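You operate a simulated robot arm through the tools that you are given. There is no shell and no other tool. Be economical: measure what you need, move in short steps, check, and stop when the job is done.

You run a simulated robot arm. Do the job below in one go: nothing can be reset, and whatever is moved stays where it is left.

Task
Free block 57 from the vice and clamp the silver air cylinder instead.
Fine: wind the vice fully open; the block goes on the bench top beside block 75. Set down upright: numbered steel block, silver air cylinder.
Where things are to end (x, y in the base frame): numbered steel block within 7 cm of [95, -58].

The check looks at the end state, three seconds after you hand in, the way a careful person would. Anything else that was tipped, shoved, dropped, spilled or broken makes it a failure.

Robot
A 7-joint arm with a two-finger gripper, on a carriage that runs on a rail from [-108.3, 0.7] to [129.7, -0.8] (x, y) and turns from -194 to 139 degrees about z. Base frame: it is fixed where the carriage stands at the start and does not move with it; the origin is on the floor, on the carriage's upright axis, x ahead of it, y to its left, z up; the surface under the hand at the start is at about z = 88. Lengths are in cm, angles in degrees, forces in N, time in s.
Its first joint turns from -149.0 to 149.0 degrees. Places, roughly: bench vice knob [80, -30, 90]; vice bed [80, -40, 90]; wooden drawer bench top [0, -60, 90]. Payload 2.45 kg.
The TCP is the grasp point between the finger pads, 2.6 cm short of the fingertips. In the tool frame z runs along the fingers and y along their closing line. Largest opening 9.6 cm; the body of the gripper starts 6.9 cm behind the TCP.
Orientation is told as [roll, pitch, yaw] about the base's x, y, z axes, in that order, counted from this pose: with the fingers straight down and closing along the base's y, the tool's x points along the base's -x, its y along +y and its z along -z.

Tools
- The arm moves only by the tool arm_command. Its argument "moves" is a list of rows, each an object (a shift or turn left out is 0, a gripper value left out holds the last) with "rot": the turn, a rotation vector about the base's x, y, z in rad, a list of three; "linear": the shift along the base's x, y, z in cm, a list of three; "hand": the finger opening in cm, from 0 to 9.6. In form: [{"rot": [ax, ay, az], "linear": [dx, dy, dz], "hand": hand}, ...]. A call has 1 to 10 rows; each row shifts and turns the commanded pose from where the row before left it. Each row takes 0.2 s and may step no farther than 5 cm and 8.6 degrees from the row before; otherwise, or with a gripper value out of range, the whole call is refused. Where a pose cannot be reached the arm comes as near as it can. A force on the tool above 40 N (or 10 N above the force at the start of the call, whichever is more), or a blocked arm, ends the call early, and 0.2 s more pass. The fingers move at their own pace and stop on an object; they squeeze with about 38 N. The grip force told is the motor's: it shows also when the fingers shut on nothing. Time passes only in rows, and 0.2 s behind the last, so rows that do not move let the fingers close. The reply holds the time, the measured pose of the TCP, the force on the tool along the base axes, the opening and the grip force, in the units named above and with some noise, with the torque about the TCP (base axes, N m) and any sound that the robot's microphone picked up, and new pictures: "views" is both (left out), scene, wrist or none.
- Cameras (640 x 400 px; columns grow to the right, rows downward): "scene" is now at [-5.17, 10.91, 160.07]; the picture's right is [-0.99, 0.11, 0.00], its down [0.09, 0.80, -0.59] and it looks along [-0.07, -0.59, -0.81] (base axes); focal length 214 px, centre (320, 200). "wrist" rides on the gripper at [8.2, 0.3, -9.8] in the tool frame; the picture's right is [-0.04, 1.00, 0.00], its down [-0.73, -0.03, -0.68] and it looks along [-0.68, -0.03, 0.73] (tool axes); focal length 256 px, centre (320, 200). There is no depth. A picture from a camera that has moved, and an enlarged one, comes with that camera's place and axes in the base frame and with its lens. The place of the scene camera against the robot may be out by one fixed shift of up to 1.8 cm in any direction.
- raise_lower(by): slides the trunk up (or, below 0, down) by that many cm; the arm and the scene camera ride with it, the base frame stays. It gives what a move gives, with no picture.
- drive_base(legs): drives the robot by 1 to 6 legs, each [ahead, left, turn to the left] in cm, cm and degrees, along the robot's own axes; the way and the turn of a leg run together, so that a leg with both is an arc; at most 150 cm and 180 degrees a leg. The arm and the cameras ride along, it lands a little off, and it stops where it bumps. It keeps to its track: a leg is cut to what the track allows. It gives what a move gives, and a new picture of the scene camera.
- pan_tilt(pan, tilt): turns the head with the scene camera to pan (to the left, within 155 degrees either way) and tilt (down, from -29 to 69), counted from straight ahead of the robot. It gives what a move gives, and a new picture of the scene camera.
- inspect(camera, box): a new picture of the part [left, top, right, bottom] of that camera's present view, enlarged. It takes no simulated time.
- job_done(): hands the job in; it is judged then, once.

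Work in short steps. Places have to be worked out from the pictures, the camera data and where the tool is seen: move nearer, look again, correct. Check each grasp and each placing, and mend what went wrong. You have 120 turns and 260 pictures in all, those below and enlarged ones among them. Open the gripper and draw the arm clear of the work before you hand the job in, unless the task says otherwise; then end with one line.

The tools are called after "Emit:" as a command line: name --argument value ..., lists and objects as JSON in quotes. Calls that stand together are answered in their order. arm_command: Moves the arm, as the interface text tells. Its arguments: {"type":"object","properties":{"moves":{"type":"array"},"views":{"type":"string","enum":["both","scene","wrist","none"]}},"required":["moves"]} The other tools are called the same way: raise_lower (by) slides the trunk up or down; drive_base (legs) drives the base; pan_tilt (pan, tilt) turns the head that bears the scene camera; inspect (camera, box) takes an enlarged picture of a part of a camera's view; job_done () hands the job in.

At the start:

```text
t: 0.0
eef_pos: [78.29, -47.0, 113.73]
tool_rot: [0.0, -0.1, 0.0]
force: [-0.9, 0.0, -0.5]
torque: [-0.04, 0.01, 0.02]
gripper_width: 9.61
gripper_force: 0.0
trunk travel left (down, up): [-62.5, 8.5]
robot x, y, heading: [0.28, -0.3, 0.3]
head pan, tilt: [-96.4, 53.7]
```

scene: 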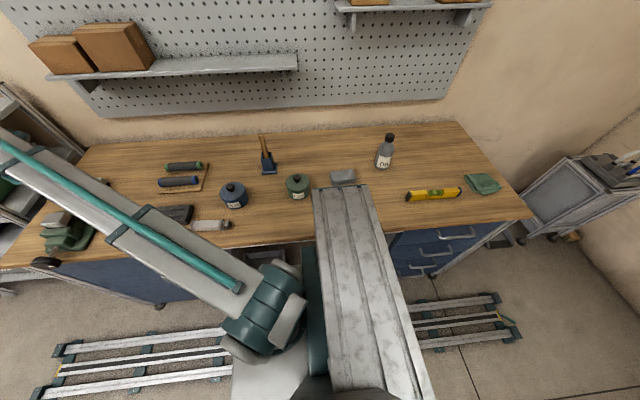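
wrist: 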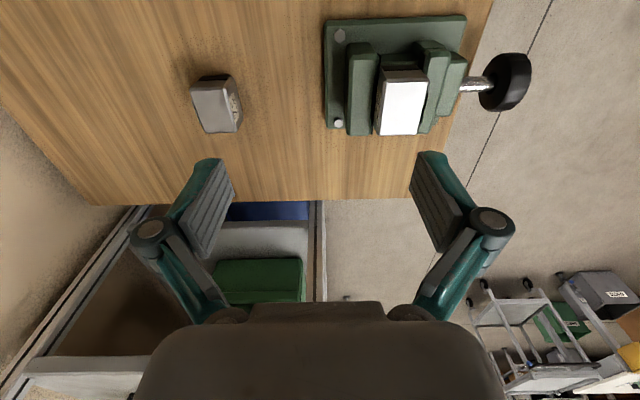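

The wrist view shows block 57 in the vice near [80,-39] and block 75 near [82,-60]. I will enlarge the views to find the air cylinder and see the vice.

Emit:
inspect --camera "scene" --box '[120, 120, 320, 245]'

Emit:
inspect --camera "scene" --box '[20, 160, 240, 297]'

Emit:
inspect --camera "wrist" --box '[180, 0, 540, 225]'

```text
3.20 times, centred on (220, 182) of scene
camera zoom: at [-5.17, 10.91, 160.07], right [-0.99, 0.11, 0.0], down [0.09, 0.8, -0.59], along [-0.07, -0.59, -0.81], focal length 686 px, centre (640, 256)
```

zoom: 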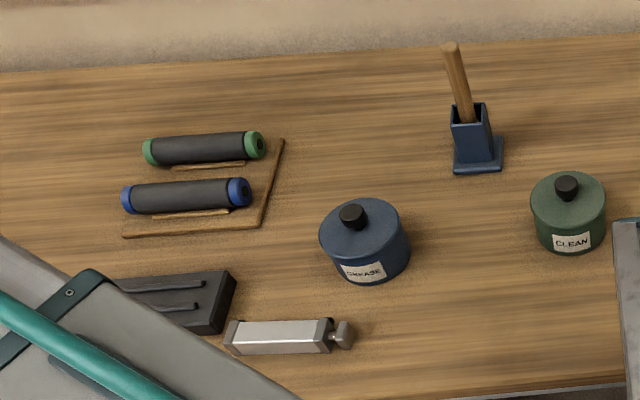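

```text
2.91 times, centred on (130, 228) of scene
camera zoom: at [-5.17, 10.91, 160.07], right [-0.99, 0.11, 0.0], down [0.09, 0.8, -0.59], along [-0.07, -0.59, -0.81], focal length 624 px, centre (873, 117)
```

zoom: 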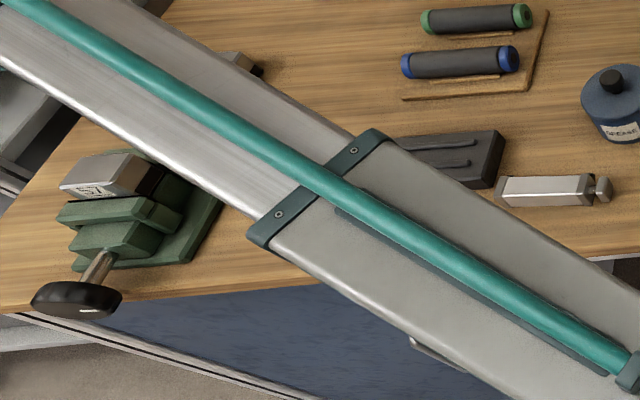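

```text
1.78 times, centred on (360, 112) of wrist
camera zoom: at [70.15, -46.78, 123.53], right [0.04, 1.0, 0.0], down [0.73, -0.03, 0.68], along [0.68, -0.03, -0.73], focal length 455 px, centre (249, 356)
```

zoom: 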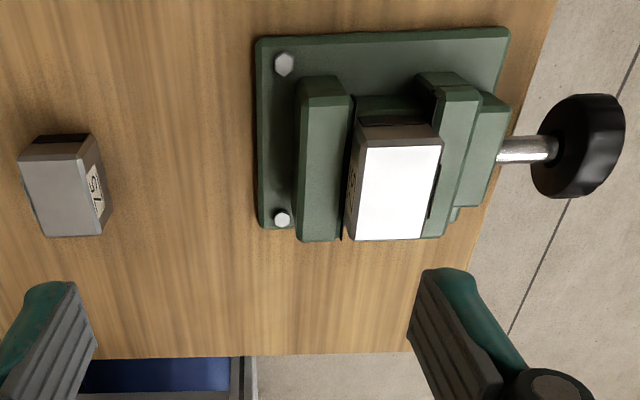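

The cylinder lies along x near [31,-33], with its rod end towards -x. The vice screw runs along y and its knob is near [80.5,-27,93]. I will swing the tool to point along -y, in front of the knob and above it.

Emit:
arm_command --moves '[{"linear": [0, 4, 0], "rot": [-0.145, 0, 0]}, {"linear": [0, 4, 0], "rot": [-0.145, 0, 0]}, {"linear": [0, 4, 0], "rot": [-0.145, 0, 0]}, {"linear": [0, 4, 0], "rot": [-0.145, 0, 0]}, {"linear": [0, 4, 0], "rot": [-0.145, 0, 0]}, {"linear": [0, 4, 0], "rot": [-0.145, 0, 0]}, {"linear": [0, 4, 0], "rot": [-0.145, 0, 0]}, {"linear": [0, 3, 0], "rot": [-0.145, 0, 0]}, {"linear": [0, 2, 0], "rot": [-0.145, 0, 0]}, {"linear": [0, 1, 0], "rot": [-0.145, 0, 0]}]'

```text
t: 2.2
eef_pos: [78.25, -12.97, 113.71]
tool_rot: [-83.2, 0.0, 0.0]
force: [-0.1, -1.1, 0.4]
torque: [0.0, -0.02, -0.01]
gripper_width: 9.59
gripper_force: 0.1
trunk travel left (down, up): [-62.5, 8.5]
robot x, y, heading: [0.09, 0.28, -0.1]
head pan, tilt: [-96.4, 53.7]
camera scene: at [-5.15, 10.91, 160.08], right [-0.99, 0.11, 0.0], down [0.09, 0.8, -0.59], along [-0.07, -0.59, -0.81], focal length 214 px, centre (320, 200)
camera wrist: at [70.18, -3.25, 114.51], right [0.04, 0.12, -0.99], down [0.73, 0.67, 0.11], along [0.68, -0.73, -0.06], focal length 256 px, centre (320, 200)
```

scene: 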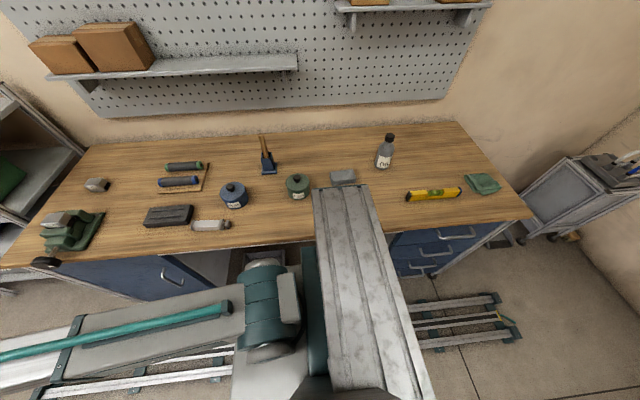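
wrist: 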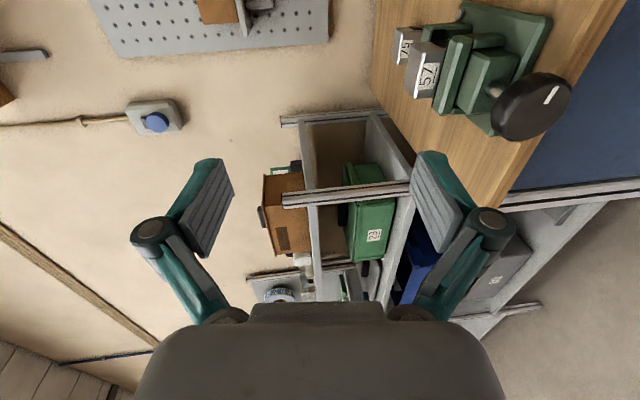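

The knob is near [81,-25.5,92.5] and has a white mark on its face, which I can use to count turns. I will square the tool to -y and come down level with the knob, about 13 cm in front of it.

Emit:
arm_command --moves '[{"linear": [1, 0.5, -4], "rot": [-0.119, 0, 0]}, {"linear": [1, 0.5, -4.2]}, {"linear": [0.75, 0.5, -4.2]}, {"linear": [0, 0, -4.2]}, {"linear": [0, 0, -4.2]}]' --views "wrist"

```text
t: 3.4
eef_pos: [81.15, -11.52, 92.7]
tool_rot: [-89.9, 0.0, 0.0]
force: [0.6, -0.3, -0.2]
torque: [-0.01, 0.01, 0.03]
gripper_width: 9.63
gripper_force: 0.1
trunk travel left (down, up): [-62.5, 8.5]
robot x, y, heading: [0.09, 0.24, 0.0]
head pan, tilt: [-96.4, 53.7]
camera wrist: at [73.03, -1.84, 92.38], right [0.04, 0.0, -1.0], down [0.73, 0.68, 0.03], along [0.68, -0.73, 0.03], focal length 256 px, centre (320, 200)
```

wrist: 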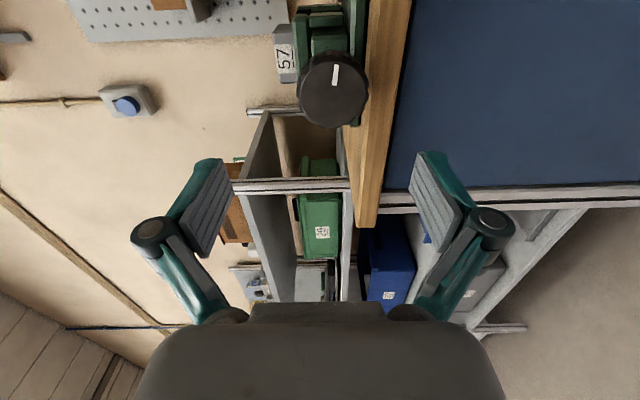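

From here the knob centre is about [81.2,-24.5,91.6], 6.3 cm across, with the bench edge at y≈-28. I will correct the height and pre-rotate the hand about -y, so the opening turn (+y, counterclockwise from the front) has range.

Emit:
arm_command --moves '[{"linear": [0, 0, -1.1], "rot": [0, -0.149, 0]}, {"rot": [0, -0.149, 0]}, {"rot": [0, -0.149, 0]}, {"rot": [0, -0.149, 0]}, {"rot": [0, -0.149, 0]}, {"rot": [0, -0.149, 0]}, {"rot": [0, -0.149, 0]}, {"rot": [0, -0.149, 0]}, {"rot": [0, -0.149, 0]}, {"rot": [0, -0.149, 0]}]' --views "wrist"

```text
t: 5.6
eef_pos: [81.1, -11.44, 91.69]
tool_rot: [-90.0, -85.6, 0.1]
force: [0.3, 0.2, -0.1]
torque: [0.01, -0.01, -0.01]
gripper_width: 9.6
gripper_force: 0.1
trunk travel left (down, up): [-62.5, 8.5]
robot x, y, heading: [-0.07, -0.21, 0.2]
head pan, tilt: [-96.4, 53.7]
camera wrist: at [80.75, -1.8, 83.65], right [1.0, 0.0, -0.04], down [0.03, 0.68, 0.73], along [0.03, -0.73, 0.68], focal length 256 px, centre (320, 200)
```

wrist: 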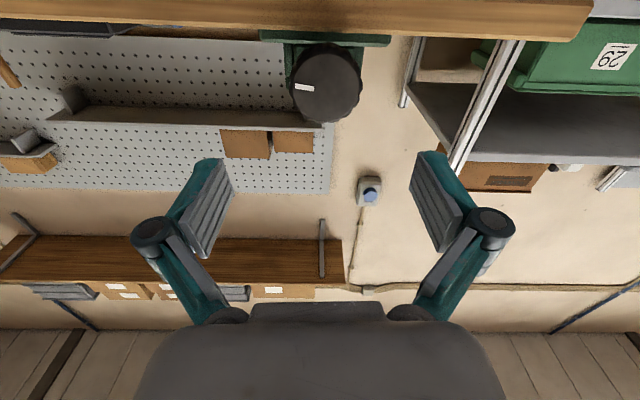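

Refined from both views, the knob centre is about [81.6,-25.2,91.5]. I move in and close the fingers on it.

Emit:
arm_command --moves '[{"linear": [0.5, -3, -0.1]}, {"linear": [0, -3.5, 0]}, {"linear": [0, -3.5, 0]}, {"linear": [0, -3, 0]}, {"hand": 5}, {"hand": 5}, {"hand": 5}]' --views "wrist"

```text
t: 7.2
eef_pos: [81.54, -24.42, 91.89]
tool_rot: [-89.8, -85.4, 0.0]
force: [1.3, -0.5, 0.2]
torque: [0.03, 0.02, 0.74]
gripper_width: 6.35
gripper_force: 44.5
trunk travel left (down, up): [-62.5, 8.5]
robot x, y, heading: [-0.14, 0.09, -0.1]
head pan, tilt: [-96.4, 53.7]
camera wrist: at [81.22, -14.7, 83.68], right [1.0, 0.0, -0.04], down [0.03, 0.68, 0.73], along [0.03, -0.73, 0.68], focal length 256 px, centre (320, 200)
```

wrist: 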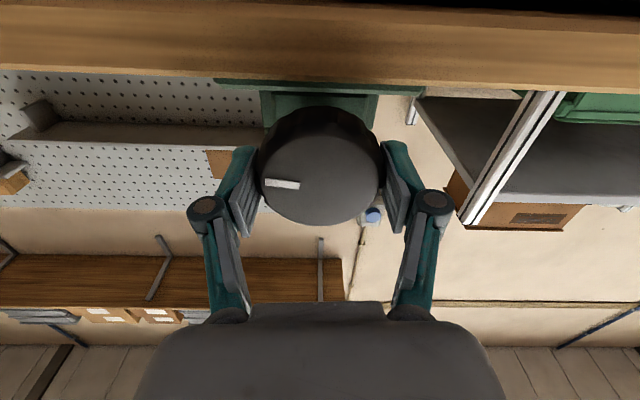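

The knob is gripped at 6.35 cm. I try a small opening turn about +y.

Emit:
arm_command --moves '[{"rot": [0, 0.12, 0]}, {"rot": [0, 0.12, 0]}, {"rot": [0, 0.12, 0]}, {"rot": [0, 0, 0]}]' --views "wrist"

```text
t: 8.2
eef_pos: [81.67, -24.34, 91.78]
tool_rot: [-90.1, -64.7, 0.5]
force: [12.4, 6.6, 9.9]
torque: [0.74, -0.02, -0.16]
gripper_width: 6.37
gripper_force: 45.1
trunk travel left (down, up): [-62.5, 8.5]
robot x, y, heading: [0.08, -0.18, -0.2]
head pan, tilt: [-96.4, 53.7]
camera wrist: at [78.42, -14.73, 84.28], right [0.92, 0.0, -0.39], down [0.28, 0.68, 0.67], along [0.27, -0.73, 0.63], focal length 256 px, centre (320, 200)
```

wrist: 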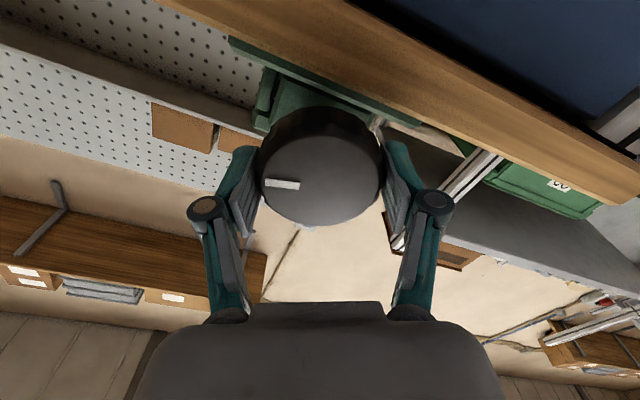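

The mark turned with the hand and the knob moves freely. A side force hints that the axis is slightly at +x/+z, so I correct a little and continue.

Emit:
arm_command --moves '[{"linear": [0.2, 0.1, 0.2], "rot": [0, 0.14, 0]}, {"rot": [0, 0.14, 0]}, {"rot": [0, 0.14, 0]}, {"rot": [0, 0.14, 0]}, {"rot": [0, 0.14, 0]}, {"rot": [0, 0.14, 0]}, {"rot": [0, 0.14, 0]}, {"rot": [0, 0.14, 0]}]' --views "wrist"

```text
t: 10.0
eef_pos: [81.71, -24.29, 91.56]
tool_rot: [-89.7, -0.4, -0.1]
force: [-3.1, 4.8, -22.6]
torque: [0.04, -0.09, -0.76]
gripper_width: 6.37
gripper_force: 44.9
trunk travel left (down, up): [-62.5, 8.5]
robot x, y, heading: [0.18, -0.41, 0.3]
head pan, tilt: [-96.4, 53.7]
camera wrist: at [73.66, -14.69, 91.3], right [0.05, 0.01, -1.0], down [0.73, 0.68, 0.04], along [0.68, -0.74, 0.03], focal length 256 px, centre (320, 200)
```

wrist: 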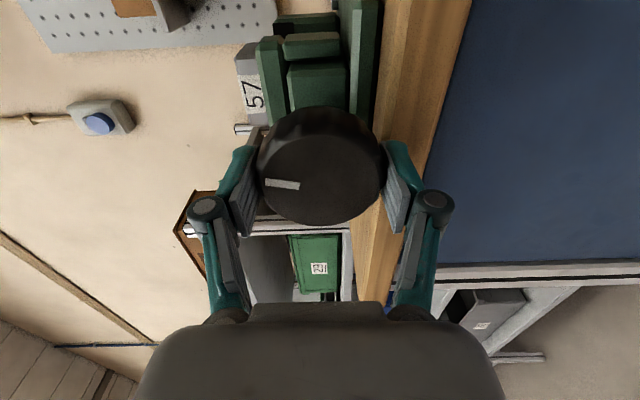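

Now the closing line is vertical and the force shows the axis lies slightly lower, so I ease down and keep turning.

Emit:
arm_command --moves '[{"linear": [0, 0.05, -0.25], "rot": [0, 0.14, 0]}, {"rot": [0, 0.14, 0]}, {"rot": [0, 0.14, 0]}, {"rot": [0, 0.14, 0]}, {"rot": [0, 0.14, 0]}, {"rot": [0, 0.14, 0]}, {"rot": [0, 0.14, 0]}, {"rot": [0, 0.14, 0]}, {"rot": [0, 0.14, 0]}, {"rot": [0, 0.14, 0]}]' --views "wrist"

Emit:
inspect --camera "scene" --box '[20, 160, 180, 260]'

```text
t: 12.2
eef_pos: [81.62, -24.54, 91.68]
tool_rot: [-88.5, 79.4, 1.2]
force: [-21.0, -13.3, -16.9]
torque: [0.0, -1.93, 0.06]
gripper_width: 6.18
gripper_force: 45.0
trunk travel left (down, up): [-62.5, 8.5]
robot x, y, heading: [0.03, 0.09, -0.1]
head pan, tilt: [-96.4, 53.7]
camera wrist: at [79.81, -14.85, 99.6], right [-0.97, 0.01, -0.22], down [0.17, 0.68, -0.71], along [0.15, -0.73, -0.67], focal length 256 px, centre (320, 200)
```

wrist: 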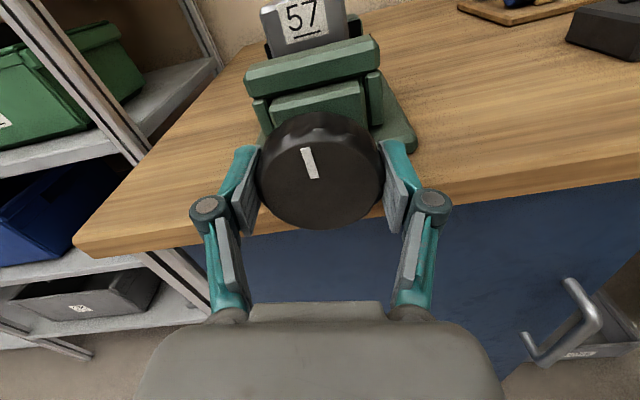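

```text
4.00 times, centred on (100, 210) of scene
camera zoom: at [-5.23, 10.7, 160.08], right [-0.99, 0.11, 0.0], down [0.09, 0.8, -0.59], along [-0.07, -0.59, -0.81], focal length 858 px, centre (1200, 160)
```

zoom: 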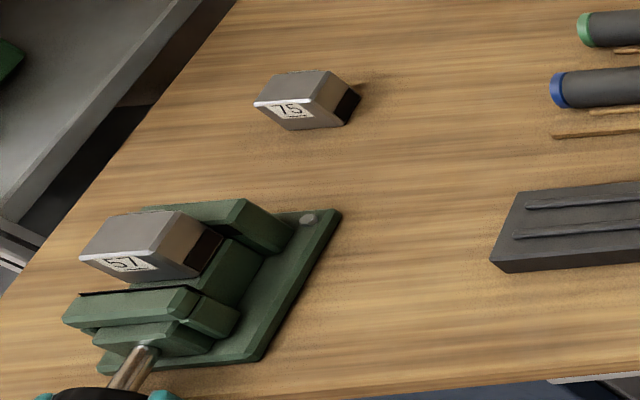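

The knob slipped in the fingers against a stop (torque -1.9), and the jaw has drawn away from block 57, so the vice is at its open end. I release and back off.

Emit:
arm_command --moves '[{"rot": [0, -0.1, 0], "hand": 9.6}, {"hand": 9.6}, {"linear": [0, 4, 0]}, {"linear": [0, 4, 0]}, {"linear": [0, 4, 2]}, {"linear": [0, 0, 4]}, {"linear": [0, 0, 4]}, {"linear": [0, 0, 4]}]' --views "wrist"

Emit:
inspect --camera "scene" --box '[20, 160, 180, 260]'

```text
t: 14.0
eef_pos: [81.91, -12.39, 105.59]
tool_rot: [-89.9, 73.9, 0.0]
force: [0.2, 0.0, 0.3]
torque: [0.0, 0.0, 0.0]
gripper_width: 9.62
gripper_force: 0.0
trunk travel left (down, up): [-62.5, 8.5]
robot x, y, heading: [0.14, -0.21, 0.2]
head pan, tilt: [-96.4, 53.7]
camera wrist: at [79.27, -2.63, 113.39], right [-0.95, 0.0, -0.32], down [0.23, 0.68, -0.7], along [0.21, -0.73, -0.64], focal length 256 px, centre (320, 200)
```

wrist: 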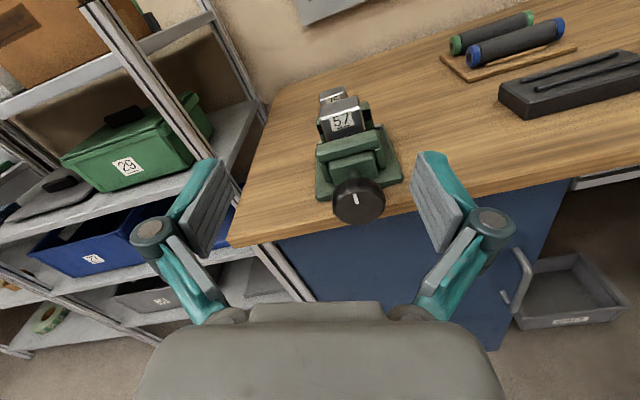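

```text
4.00 times, centred on (100, 210) of scene
camera zoom: at [-5.19, 10.92, 160.07], right [-0.99, 0.11, 0.0], down [0.09, 0.8, -0.59], along [-0.07, -0.59, -0.81], focal length 858 px, centre (1200, 160)
```

zoom: 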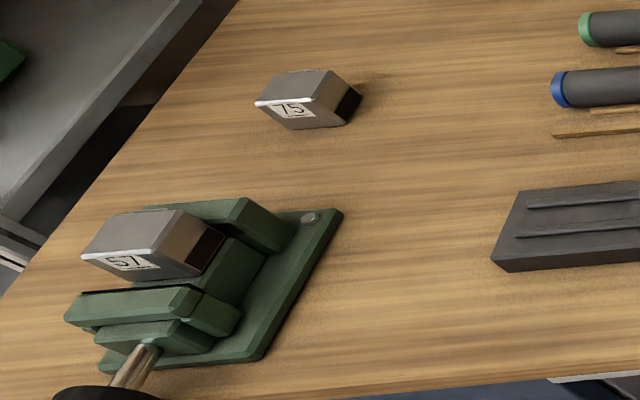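

The jaw is open with a visible gap, and the knob mark points straight up after about a quarter turn to the stop. Next I lift and turn the tool back to pointing down, with the fingers closing along x, above block 57.

Emit:
arm_command --moves '[{"linear": [0, 0, 3], "rot": [0.145, 0, 0]}, {"linear": [0, 0, 3], "rot": [0.145, 0, 0]}, {"linear": [0, -2, 2], "rot": [0.145, 0, 0]}, {"linear": [0, -2, 0], "rot": [0.145, 0, 0]}, {"linear": [0, -2, 0], "rot": [0.145, 0, 0]}, {"linear": [0, -2, 0], "rot": [0.145, 0, 0]}, {"linear": [0, -2, 0], "rot": [0.145, 0, 0]}, {"linear": [0, -2, 0], "rot": [0.145, 0, 0]}, {"linear": [0, -3, 0], "rot": [0.145, 0, 0]}, {"linear": [0, -3, 0], "rot": [0.145, 0, 0]}]' --views "none"

Emit:
arm_command --moves '[{"linear": [0, -3, 0], "rot": [0.121, 0, 0]}, {"linear": [-0.5, -3, 0], "rot": [0, 0, 0.141]}, {"linear": [-0.5, -3, 0], "rot": [0, 0, 0.141]}]' --views "wrist"

```text
t: 16.2
eef_pos: [81.69, -30.33, 113.86]
tool_rot: [-1.8, 6.4, 73.8]
force: [0.9, 0.1, -0.3]
torque: [-0.01, 0.02, -0.01]
gripper_width: 9.61
gripper_force: 0.1
trunk travel left (down, up): [-62.5, 8.5]
robot x, y, heading: [0.21, -0.06, -0.3]
head pan, tilt: [-96.4, 53.7]
```

```text
t: 17.0
eef_pos: [80.65, -39.3, 113.69]
tool_rot: [0.0, -0.1, 90.2]
force: [0.1, 0.5, -0.6]
torque: [0.0, 0.0, 0.0]
gripper_width: 9.59
gripper_force: 0.0
trunk travel left (down, up): [-62.5, 8.5]
robot x, y, heading: [0.14, 0.31, 0.0]
head pan, tilt: [-96.4, 53.7]
camera wrist: at [80.33, -47.63, 123.44], right [-1.0, 0.04, 0.0], down [0.03, 0.73, 0.68], along [0.02, 0.68, -0.73], focal length 256 px, centre (320, 200)
```

wrist: 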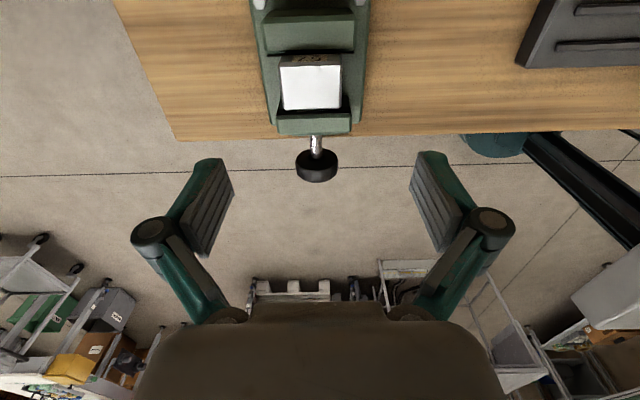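

Block 57's top is centred near [81.4,-38.9,97.7] and is about 5.9 cm long in x. I descend with the fingers at its two x-ends.

Emit:
arm_command --moves '[{"linear": [0.4, 0.2, -4]}, {"linear": [0.3, 0.1, -4]}, {"linear": [0, 0, -4]}, {"linear": [0, 0, -2.5]}]'

```text
t: 18.0
eef_pos: [81.51, -39.01, 99.09]
tool_rot: [0.2, 0.1, 90.0]
force: [-0.5, 0.1, 0.3]
torque: [0.0, 0.04, 0.01]
gripper_width: 9.61
gripper_force: 0.1
trunk travel left (down, up): [-62.5, 8.5]
robot x, y, heading: [-0.11, -0.09, -0.1]
head pan, tilt: [-96.4, 53.7]
camera scene: at [-5.15, 10.89, 160.08], right [-0.99, 0.11, 0.0], down [0.09, 0.8, -0.59], along [-0.07, -0.59, -0.81], focal length 214 px, centre (320, 200)
camera wrist: at [81.14, -47.25, 108.86], right [-1.0, 0.04, 0.0], down [0.03, 0.73, 0.68], along [0.03, 0.68, -0.73], focal length 256 px, centre (320, 200)
```

scene: 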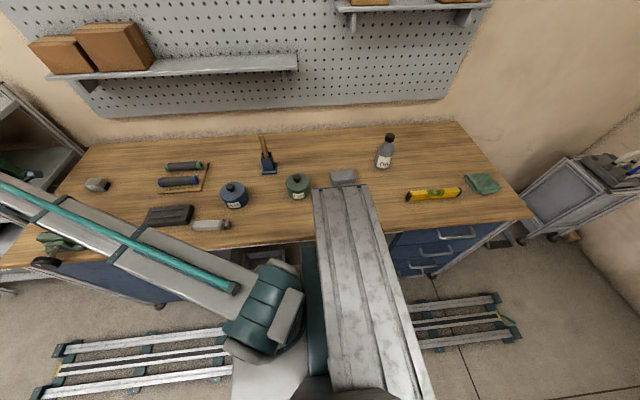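
wrist: 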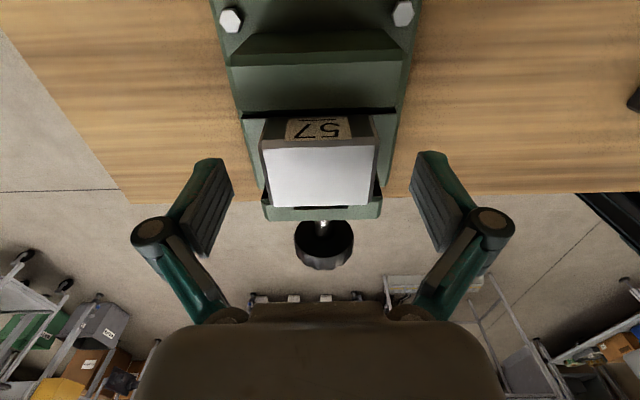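

The block is centred between the fingers. I go down 3.1 cm and close.

Emit:
arm_command --moves '[{"linear": [0, 0.3, -3.1]}, {"hand": 4.5}, {"hand": 4.5}, {"hand": 4.5}]' --views "wrist"

```text
t: 19.0
eef_pos: [81.17, -38.62, 95.89]
tool_rot: [0.0, 0.0, 89.9]
force: [-1.0, 1.2, 3.4]
torque: [-0.12, -0.19, 0.04]
gripper_width: 5.95
gripper_force: 38.2
trunk travel left (down, up): [-62.5, 8.5]
robot x, y, heading: [-0.14, -0.02, 0.1]
head pan, tilt: [-96.4, 53.7]
camera wrist: at [81.03, -46.9, 105.76], right [-1.0, 0.04, 0.0], down [0.03, 0.73, 0.68], along [0.03, 0.68, -0.73], focal length 256 px, centre (320, 200)
```

wrist: 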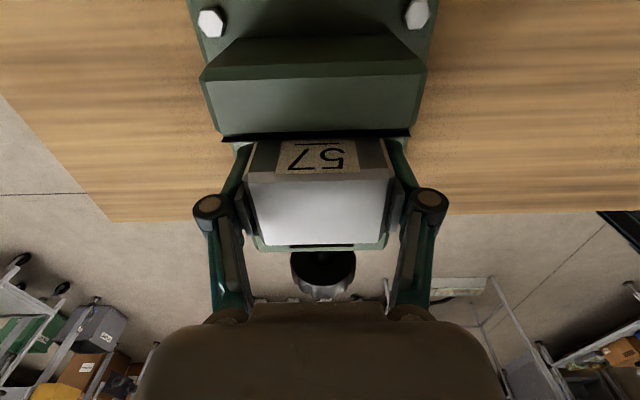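

The block is held at 5.95 cm. I lift it straight up in small steps first, to check that it comes free of the jaws.

Emit:
arm_command --moves '[{"linear": [0, 0, 1]}, {"linear": [0, 0, 2]}, {"linear": [0, 0, 3]}, {"linear": [0, 0, 4]}, {"linear": [0, 0, 4]}]' --views "wrist"

```text
t: 20.2
eef_pos: [81.31, -38.59, 109.95]
tool_rot: [0.1, 0.1, 89.9]
force: [0.3, -0.3, -3.7]
torque: [0.01, -0.01, 0.0]
gripper_width: 5.98
gripper_force: 38.1
trunk travel left (down, up): [-62.5, 8.5]
robot x, y, heading: [0.22, -0.03, 0.1]
head pan, tilt: [-96.4, 53.7]
camera wrist: at [80.98, -46.98, 119.84], right [-1.0, 0.04, 0.0], down [0.03, 0.73, 0.68], along [0.03, 0.68, -0.73], focal length 256 px, centre (320, 200)
```

wrist: 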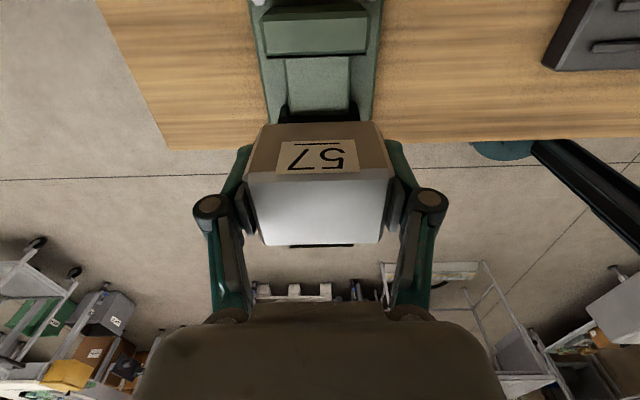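

The block is clear of the vice and held. The target is out of reach from here, so I draw the hand back in x and then drive 30 cm ahead along the rail.

Emit:
arm_command --moves '[{"linear": [-4, -0.5, 0.5]}, {"linear": [-4, -0.5, 0.5]}, {"linear": [-4, -0.5, 0.5]}, {"linear": [-4, -0.5, 0.5]}, {"linear": [-4, -0.5, 0]}]' --views "none"

Emit:
drive_base --legs '[[30, 0, 0]]'

```text
t: 21.4
eef_pos: [61.12, -41.18, 112.22]
tool_rot: [0.1, 0.0, 90.0]
force: [0.0, 0.3, -3.0]
torque: [0.0, 0.01, -0.03]
gripper_width: 5.95
gripper_force: 38.1
trunk travel left (down, up): [-62.5, 8.5]
robot x, y, heading: [-0.22, 0.31, 0.0]
head pan, tilt: [-96.4, 53.7]
```

```text
t: 23.4
eef_pos: [91.23, -41.12, 112.19]
tool_rot: [0.2, 0.1, 90.2]
force: [0.2, 0.4, -3.1]
torque: [0.01, 0.0, 0.01]
gripper_width: 5.94
gripper_force: 37.8
trunk travel left (down, up): [-62.5, 8.5]
robot x, y, heading: [30.05, 0.08, 0.2]
head pan, tilt: [-96.4, 53.7]
camera scene: at [24.7, 10.67, 160.08], right [-0.99, 0.11, 0.0], down [0.09, 0.8, -0.59], along [-0.06, -0.59, -0.81], focal length 214 px, centre (320, 200)
```

scene: 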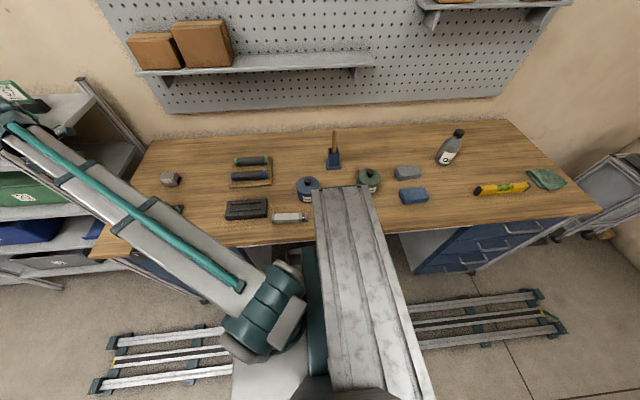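

The robot is at x=30 with the block still held. I move over the target spot, about [94.5,-58], and look before lowering.

Emit:
arm_command --moves '[{"linear": [0.6, -4.2, 0]}, {"linear": [0.7, -4.2, 0]}, {"linear": [1, -4.2, 0]}, {"linear": [1, -4.2, 0]}]'

```text
t: 24.4
eef_pos: [94.53, -57.74, 112.33]
tool_rot: [0.0, -0.2, 90.2]
force: [-0.2, -0.3, -3.0]
torque: [0.04, 0.02, 0.01]
gripper_width: 5.98
gripper_force: 38.0
trunk travel left (down, up): [-62.5, 8.5]
robot x, y, heading: [29.85, 0.03, 0.3]
head pan, tilt: [-96.4, 53.7]
camera scene: at [24.66, 10.61, 160.08], right [-0.99, 0.11, 0.0], down [0.09, 0.8, -0.59], along [-0.06, -0.59, -0.81], focal length 214 px, centre (320, 200)
camera wrist: at [94.4, -66.16, 122.07], right [-1.0, 0.03, 0.0], down [0.03, 0.73, 0.68], along [0.02, 0.68, -0.73], focal length 256 px, centre (320, 200)
```

scene: 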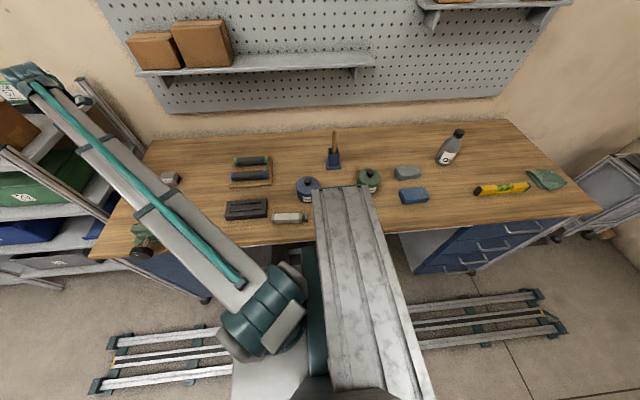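
wrist: 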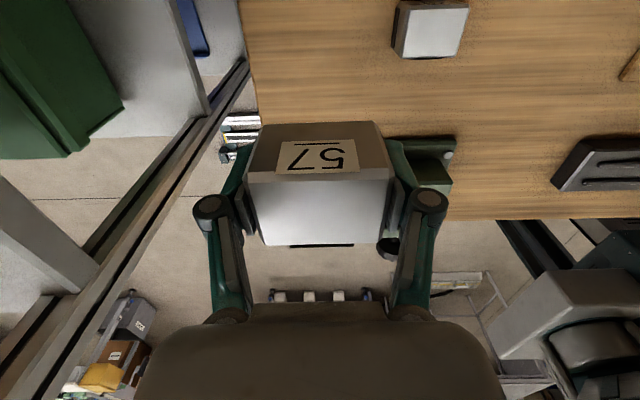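

Block 75 is near x=80.5–86.5 and the bench edge is at 103, so the spot is free. I lower to z≈95 first, then feel for contact.

Emit:
arm_command --moves '[{"linear": [0.2, 0, -4]}, {"linear": [0, 0, -4]}, {"linear": [0, 0, -4]}, {"linear": [0, 0, -3]}, {"linear": [0, 0, -1.5]}]'

```text
t: 25.6
eef_pos: [94.77, -57.7, 95.89]
tool_rot: [0.1, 0.1, 90.4]
force: [0.0, -0.4, -3.9]
torque: [0.01, 0.01, -0.04]
gripper_width: 5.96
gripper_force: 38.0
trunk travel left (down, up): [-62.5, 8.5]
robot x, y, heading: [29.89, 0.08, 0.3]
head pan, tilt: [-96.4, 53.7]
camera scene: at [24.64, 10.67, 160.08], right [-0.99, 0.11, 0.0], down [0.09, 0.8, -0.59], along [-0.06, -0.59, -0.81], focal length 214 px, centre (320, 200)
camera wrist: at [94.52, -65.98, 105.66], right [-1.0, 0.03, 0.0], down [0.03, 0.73, 0.68], along [0.02, 0.68, -0.73], focal length 256 px, centre (320, 200)
```

scene: 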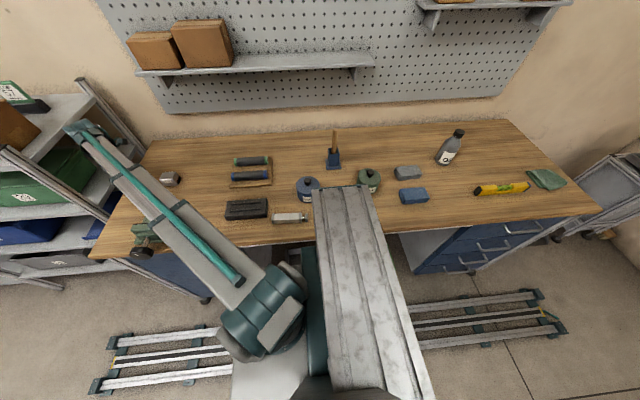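
wrist: 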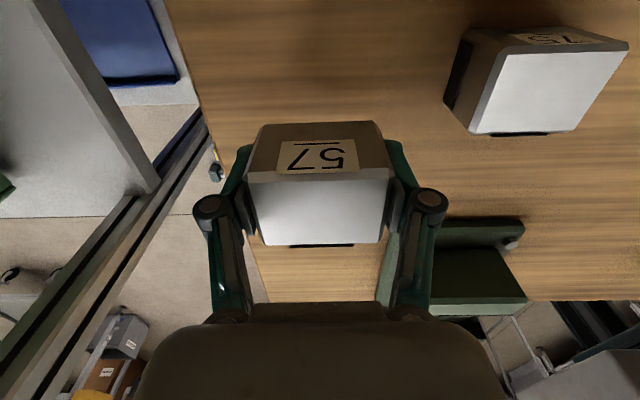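

Still in the air, with only the block's weight on the tool. I lower in small steps.

Emit:
arm_command --moves '[{"linear": [0, 0, -0.5]}, {"linear": [0, 0, -0.5]}, {"linear": [0, 0, -0.5]}, {"linear": [0, 0, -0.4]}]' --views "none"

Emit:
arm_command --moves '[{"linear": [0, 0, -0.4]}, {"linear": [0, 0, -0.3]}, {"linear": [0, 0, 0]}]' --views "none"

```text
t: 26.6
eef_pos: [94.73, -57.88, 93.76]
tool_rot: [0.1, 0.1, 90.3]
force: [-0.1, -0.1, -3.9]
torque: [-0.01, -0.01, 0.02]
gripper_width: 5.94
gripper_force: 38.0
trunk travel left (down, up): [-62.5, 8.5]
robot x, y, heading: [29.66, -0.07, 0.5]
head pan, tilt: [-96.4, 53.7]
```

```text
t: 27.4
eef_pos: [94.7, -57.95, 93.11]
tool_rot: [0.2, 0.0, 90.4]
force: [0.3, 0.0, -4.2]
torque: [0.04, -0.03, 0.01]
gripper_width: 5.96
gripper_force: 37.9
trunk travel left (down, up): [-62.5, 8.5]
robot x, y, heading: [29.99, -0.47, 0.5]
head pan, tilt: [-96.4, 53.7]
```

No contact yet at z=93.1; I continue.

Emit:
arm_command --moves '[{"linear": [0, 0, -0.3]}, {"linear": [0, 0, -0.3]}, {"linear": [0, 0, 0]}]' --views "none"

Emit:
arm_command --moves '[{"linear": [0, 0, -0.25]}, {"linear": [0, 0, -0.25]}, {"linear": [0, 0, 0]}]' --views "wrist"

```text
t: 28.2
eef_pos: [94.87, -57.8, 92.48]
tool_rot: [0.1, 0.0, 90.3]
force: [0.1, 0.2, -3.5]
torque: [-0.03, 0.01, -0.01]
gripper_width: 5.98
gripper_force: 38.0
trunk travel left (down, up): [-62.5, 8.5]
robot x, y, heading: [29.65, -0.41, 0.3]
head pan, tilt: [-96.4, 53.7]
```

```text
t: 29.0
eef_pos: [94.97, -57.91, 91.97]
tool_rot: [0.0, 0.1, 90.2]
force: [-0.7, -0.1, -3.2]
torque: [-0.01, 0.01, 0.02]
gripper_width: 5.94
gripper_force: 38.1
trunk travel left (down, up): [-62.5, 8.5]
robot x, y, heading: [29.83, -0.4, 0.4]
head pan, tilt: [-96.4, 53.7]
camera wrist: at [94.6, -66.19, 101.79], right [-1.0, 0.03, 0.0], down [0.03, 0.73, 0.68], along [0.02, 0.68, -0.73], focal length 256 px, centre (320, 200)
```

wrist: 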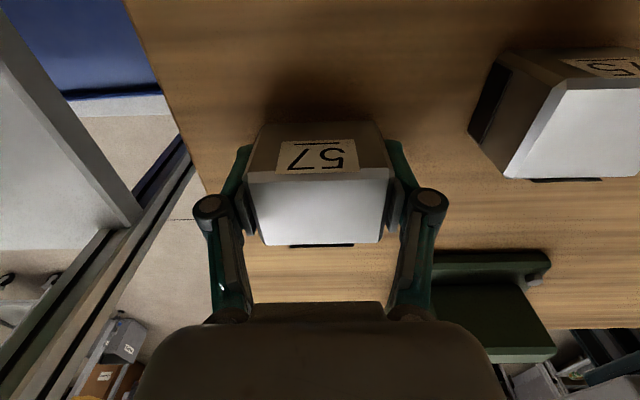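

It is close above the table by its shadow. I keep lowering in quarter-centimetre steps.

Emit:
arm_command --moves '[{"linear": [0, 0, -0.2]}, {"linear": [0, 0, -0.2]}, {"linear": [0, 0, 0]}]' --views "none"

Emit:
arm_command --moves '[{"linear": [0, 0, -0.2]}, {"linear": [0, 0, -0.2]}, {"linear": [0, 0, 0]}]' --views "none"

```text
t: 29.8
eef_pos: [94.77, -57.89, 91.59]
tool_rot: [0.1, 0.0, 90.2]
force: [0.6, 0.4, -3.1]
torque: [0.0, -0.01, 0.01]
gripper_width: 5.95
gripper_force: 37.9
trunk travel left (down, up): [-62.5, 8.5]
robot x, y, heading: [29.82, -0.18, 0.3]
head pan, tilt: [-96.4, 53.7]
```

```text
t: 30.6
eef_pos: [94.83, -58.12, 91.19]
tool_rot: [0.2, 0.1, 90.2]
force: [-0.3, -0.5, -3.4]
torque: [0.01, 0.04, -0.03]
gripper_width: 5.97
gripper_force: 37.8
trunk travel left (down, up): [-62.5, 8.5]
robot x, y, heading: [29.66, 0.04, 0.4]
head pan, tilt: [-96.4, 53.7]
```

Still only the weight shows, so I continue very gently.

Emit:
arm_command --moves '[{"linear": [0, 0, -0.15]}, {"linear": [0, 0, -0.15]}, {"linear": [0, 0, 0]}]' --views "none"

Emit:
inspect --camera "scene" --box '[80, 110, 240, 210]'

Emit:
inspect --camera "wrist" --box '[180, 80, 460, 255]'

```text
t: 31.4
eef_pos: [94.81, -57.84, 90.94]
tool_rot: [0.1, 0.1, 90.2]
force: [0.4, -0.6, -4.1]
torque: [-0.01, 0.0, 0.01]
gripper_width: 5.96
gripper_force: 37.9
trunk travel left (down, up): [-62.5, 8.5]
robot x, y, heading: [30.0, -0.19, 0.1]
head pan, tilt: [-96.4, 53.7]
```

```text
4.00 times, centred on (160, 160) of scene
camera zoom: at [24.63, 10.67, 160.08], right [-0.99, 0.11, 0.0], down [0.09, 0.8, -0.59], along [-0.06, -0.59, -0.81], focal length 858 px, centre (960, 360)
```

zoom: 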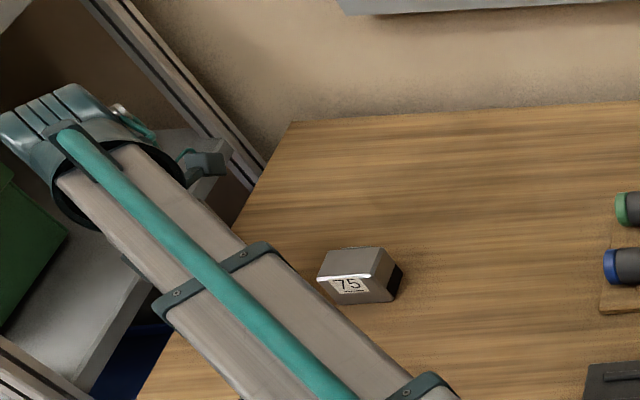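

```text
2.29 times, centred on (320, 168) of wrist
camera zoom: at [94.51, -66.18, 100.69], right [-1.0, 0.03, 0.0], down [0.03, 0.73, 0.68], along [0.02, 0.68, -0.73], focal length 585 px, centre (320, 274)
```

zoom: 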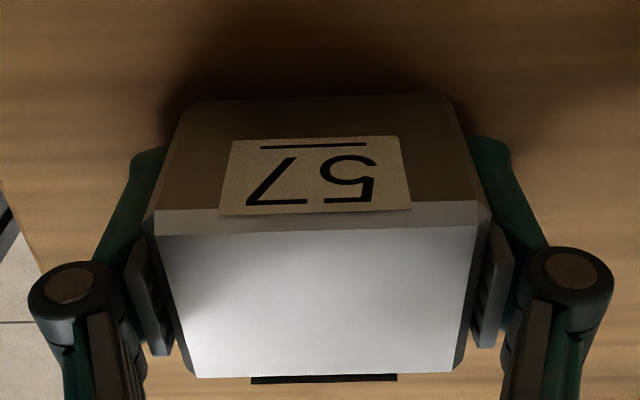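

I estimate the block's bottom at about z=88.2, just above the bench. A few more small steps should bring contact.

Emit:
arm_command --moves '[{"linear": [0, 0, -0.15]}, {"linear": [0, 0, -0.1]}, {"linear": [0, 0, 0]}]' --views "none"

Emit:
arm_command --moves '[{"linear": [0, 0, -0.1]}, {"linear": [0, 0, -0.1]}, {"linear": [0, 0, 0]}]' --views "none"

```text
t: 32.2
eef_pos: [94.83, -57.91, 90.6]
tool_rot: [0.1, 0.0, 90.3]
force: [-0.9, 0.2, -3.2]
torque: [-0.03, 0.0, -0.03]
gripper_width: 5.94
gripper_force: 38.0
trunk travel left (down, up): [-62.5, 8.5]
robot x, y, heading: [29.62, -0.28, 0.5]
head pan, tilt: [-96.4, 53.7]
```

```text
t: 33.0
eef_pos: [94.77, -57.86, 90.42]
tool_rot: [0.2, 0.0, 90.4]
force: [0.9, -0.7, -2.2]
torque: [-0.02, 0.0, 0.01]
gripper_width: 5.96
gripper_force: 37.9
trunk travel left (down, up): [-62.5, 8.5]
robot x, y, heading: [29.6, 0.07, 0.2]
head pan, tilt: [-96.4, 53.7]
```

The load is starting to lighten. One more pair of small steps.

Emit:
arm_command --moves '[{"linear": [0, 0, -0.1]}, {"linear": [0, 0, -0.08]}, {"linear": [0, 0, 0]}]' --views "none"

```text
t: 33.8
eef_pos: [94.75, -57.91, 90.45]
tool_rot: [-0.1, -0.1, 90.4]
force: [-0.3, 1.8, 7.4]
torque: [0.0, -0.31, 0.05]
gripper_width: 5.96
gripper_force: 37.8
trunk travel left (down, up): [-62.5, 8.5]
robot x, y, heading: [29.84, -0.29, 0.2]
head pan, tilt: [-96.4, 53.7]
```

Contact: the force has flipped to +7 N and the block sits on the bench. I open the fingers and lift away.

Emit:
arm_command --moves '[{"hand": 8.5, "linear": [0, 0, 0.1]}, {"hand": 8.5}, {"linear": [0, 0, 3]}, {"linear": [0, 0, 4]}, {"linear": [0, 0, 5]}, {"linear": [0, 0, 5], "hand": 9.6}]' --views "wrist"

```text
t: 35.2
eef_pos: [94.55, -57.82, 107.32]
tool_rot: [0.0, 0.0, 90.4]
force: [0.1, -0.3, 0.8]
torque: [0.0, -0.01, 0.0]
gripper_width: 9.63
gripper_force: 0.1
trunk travel left (down, up): [-62.5, 8.5]
robot x, y, heading: [29.81, -0.42, 0.3]
head pan, tilt: [-96.4, 53.7]
camera wrist: at [94.46, -66.09, 117.16], right [-1.0, 0.03, 0.0], down [0.03, 0.73, 0.68], along [0.02, 0.68, -0.73], focal length 256 px, centre (320, 200)
```

wrist: 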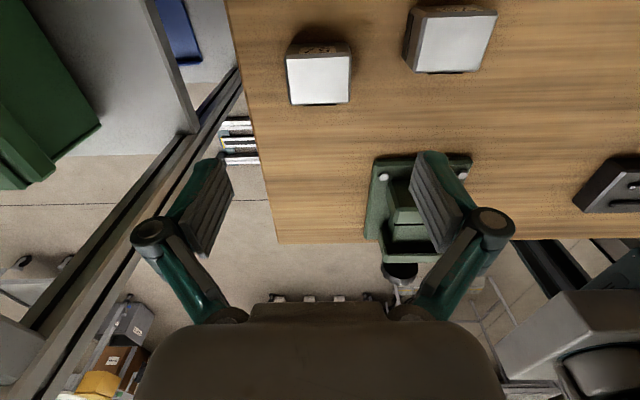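

Block 57 stands upright beside block 75. Now I turn the hand back to closing along y and move over the vice, to measure the jaw opening.

Emit:
arm_command --moves '[{"linear": [-1, 1.8, 0.5], "rot": [0, 0, -0.149]}, {"linear": [-1, 1.8, 0.5], "rot": [0, 0, -0.149]}, {"linear": [-1, 1.8, 0.5], "rot": [0, 0, -0.149]}, {"linear": [-1, 1.8, 0.5], "rot": [0, 0, -0.149]}, {"linear": [-1, 1.8, 0], "rot": [0, 0, -0.149]}, {"linear": [-1, 1.8, 0], "rot": [0, 0, -0.149]}, {"linear": [-1, 1.8, 0], "rot": [0, 0, -0.149]}, {"linear": [-1, 1.8, 0], "rot": [0, 0, -0.149]}, {"linear": [-1, 1.8, 0], "rot": [0, 0, -0.149]}, {"linear": [-0.5, 1.5, 0], "rot": [0, 0, -0.149]}]' --views "none"

Emit:
arm_command --moves '[{"linear": [0, 0.5, 0], "rot": [0, 0, -0.085]}, {}]' --views "wrist"

Emit:
inspect --camera "wrist" --box '[200, 0, 520, 200]'

```text
t: 37.4
eef_pos: [85.14, -40.14, 109.4]
tool_rot: [0.2, -0.1, 4.7]
force: [0.7, -0.1, 0.5]
torque: [-0.01, -0.04, 0.01]
gripper_width: 9.6
gripper_force: 0.0
trunk travel left (down, up): [-62.5, 8.5]
robot x, y, heading: [29.8, -0.27, 0.5]
head pan, tilt: [-96.4, 53.7]
```

```text
t: 38.0
eef_pos: [85.31, -39.6, 109.54]
tool_rot: [0.1, 0.1, 0.0]
force: [0.0, 0.2, -0.1]
torque: [-0.01, -0.03, -0.01]
gripper_width: 9.59
gripper_force: 0.2
trunk travel left (down, up): [-62.5, 8.5]
robot x, y, heading: [29.56, -0.48, 0.3]
head pan, tilt: [-96.4, 53.7]
camera wrist: at [77.17, -39.43, 119.3], right [0.04, 1.0, 0.0], down [0.73, -0.03, 0.68], along [0.68, -0.03, -0.73], focal length 256 px, centre (320, 200)
```

wrist: 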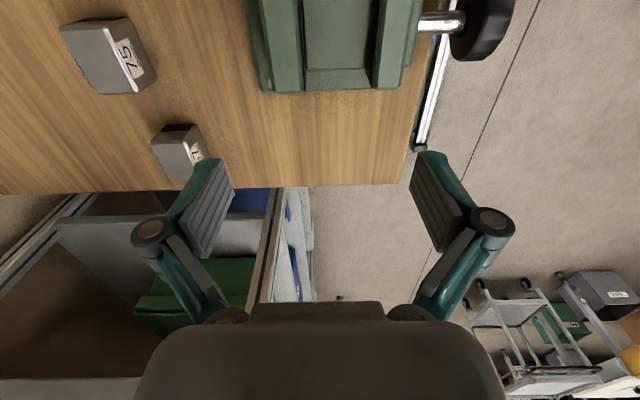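

```text
2.00 times, centred on (360, 100) of wrist
camera zoom: at [77.17, -39.43, 119.3], right [0.04, 1.0, 0.0], down [0.73, -0.03, 0.68], along [0.68, -0.03, -0.73], focal length 512 px, centre (240, 400)
```

zoom: 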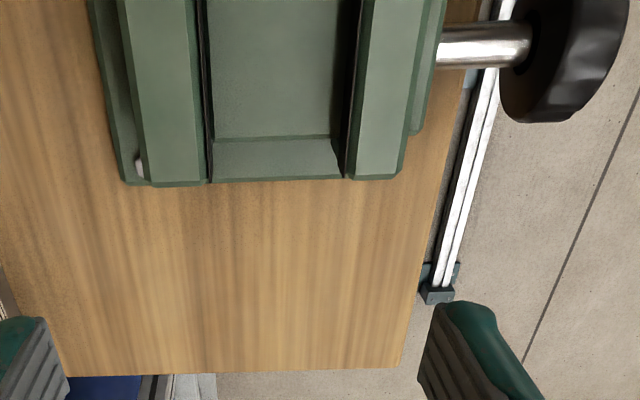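

I need the whole vice in view, so I back off 12 cm in x.

Emit:
arm_command --moves '[{"linear": [-4, 0, 0]}, {"linear": [-4, 0, 0]}, {"linear": [-4, 0, 0]}, {"linear": [-1, 0, 0]}, {}]' --views "none"

Emit:
inspect --camera "wrist" --box '[200, 0, 520, 200]'

```text
t: 39.2
eef_pos: [72.44, -39.53, 109.46]
tool_rot: [0.1, 0.0, 0.0]
force: [0.2, 0.2, 0.2]
torque: [0.01, 0.0, 0.02]
gripper_width: 9.58
gripper_force: 0.1
trunk travel left (down, up): [-62.5, 8.5]
robot x, y, heading: [29.66, -0.41, 0.2]
head pan, tilt: [-96.4, 53.7]
```

```text
2.00 times, centred on (360, 100) of wrist
camera zoom: at [64.29, -39.38, 119.29], right [0.04, 1.0, 0.0], down [0.73, -0.03, 0.68], along [0.68, -0.03, -0.73], focal length 512 px, centre (240, 400)
```

zoom: 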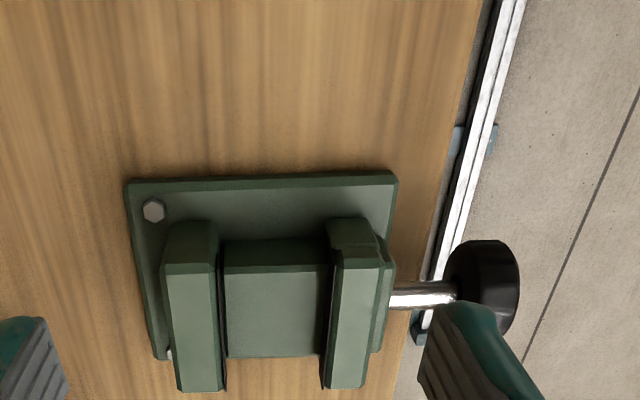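

The jaws are open 6.0 cm (y≈-41.3 to -35.3), span x 76.8–85.1, with their tops at about z=95.5 and the bed at about 93.2. The hand can fit between them with the cylinder. I raise it and drive back to reach the cylinder.

Emit:
arm_command --moves '[{"linear": [0, 1, 4]}, {"linear": [0, 1, 4]}]' --views "none"

Emit:
drive_base --legs '[[-58, 0, 0]]'

Emit:
arm_command --moves '[{"linear": [2, 0, 0]}, {"linear": [2, 0, -2]}]' --views "wrist"

```text
t: 39.8
eef_pos: [72.89, -38.24, 116.07]
tool_rot: [-0.1, -0.2, 0.0]
force: [0.6, -0.5, 0.1]
torque: [0.03, 0.02, 0.0]
gripper_width: 9.62
gripper_force: 0.0
out of reach, approached as far as the arm can: row 2
trunk travel left (down, up): [-62.5, 8.5]
robot x, y, heading: [29.56, -0.25, 0.6]
head pan, tilt: [-96.4, 53.7]
```

```text
t: 43.1
eef_pos: [14.93, -38.08, 116.03]
tool_rot: [-0.3, -0.4, -0.4]
force: [-1.0, -0.8, -0.5]
torque: [-0.03, -0.01, 0.03]
gripper_width: 9.58
gripper_force: 0.1
trunk travel left (down, up): [-62.5, 8.5]
robot x, y, heading: [-27.97, -0.15, -0.2]
head pan, tilt: [-96.4, 53.7]
camera scene: at [-32.97, 11.1, 160.07], right [-0.99, 0.11, 0.0], down [0.09, 0.8, -0.59], along [-0.07, -0.59, -0.81], focal length 214 px, centre (320, 200)
```

scene: 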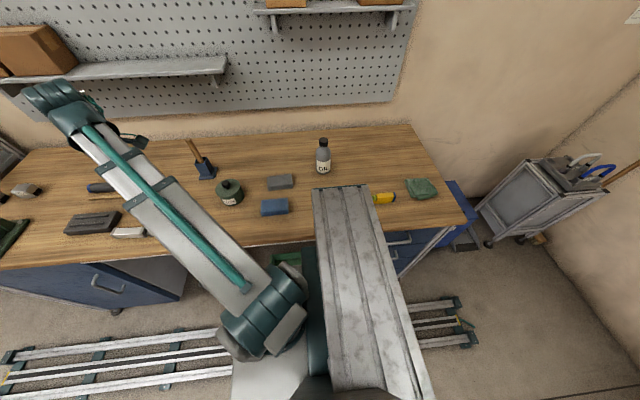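

```text
t: 43.7
eef_pos: [19.13, -38.2, 114.09]
tool_rot: [-0.2, -0.3, -0.3]
force: [-0.5, -0.6, -0.3]
torque: [-0.02, 0.03, -0.02]
gripper_width: 9.6
gripper_force: 0.1
trunk travel left (down, up): [-62.5, 8.5]
robot x, y, heading: [-27.86, 0.27, -0.3]
head pan, tilt: [-96.4, 53.7]
camera wrist: at [10.95, -37.91, 123.76], right [0.05, 1.0, 0.0], down [0.73, -0.03, 0.68], along [0.68, -0.04, -0.73], focal length 256 px, centre (320, 200)
```

wrist: 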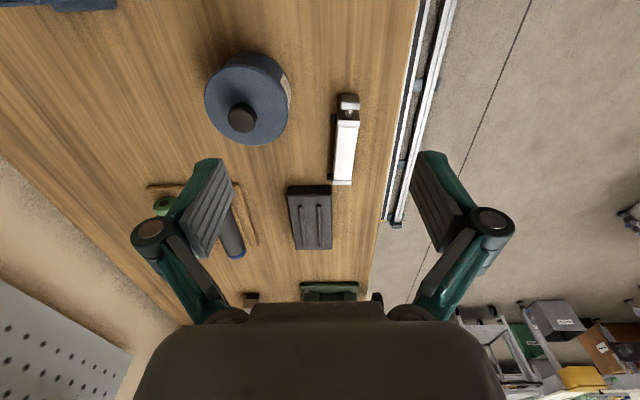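

The cylinder body spans about x 27–38 at y≈-35.5, roughly 3.3 cm wide, with the rod end towards -x. I move above it and part-way down.

Emit:
arm_command --moves '[{"linear": [4, 0.7, -2], "rot": [0.003, 0.005, 0.005]}, {"linear": [4, 0.7, -3]}, {"linear": [4, 0.7, -4]}, {"linear": [1, 0.6, -4]}, {}]' --views "wrist"

Emit:
inspect --camera "wrist" --box '[200, 20, 440, 220]'

```text
refused: row 2 steps farther than a row can; nothing moved
```

```text
2.00 times, centred on (320, 120) of wrist
camera zoom: at [10.95, -37.91, 123.76], right [0.05, 1.0, 0.0], down [0.73, -0.03, 0.68], along [0.68, -0.04, -0.73], focal length 512 px, centre (320, 360)
```

zoom: 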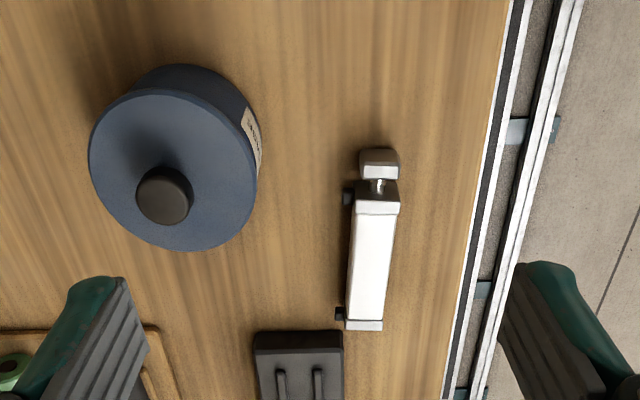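

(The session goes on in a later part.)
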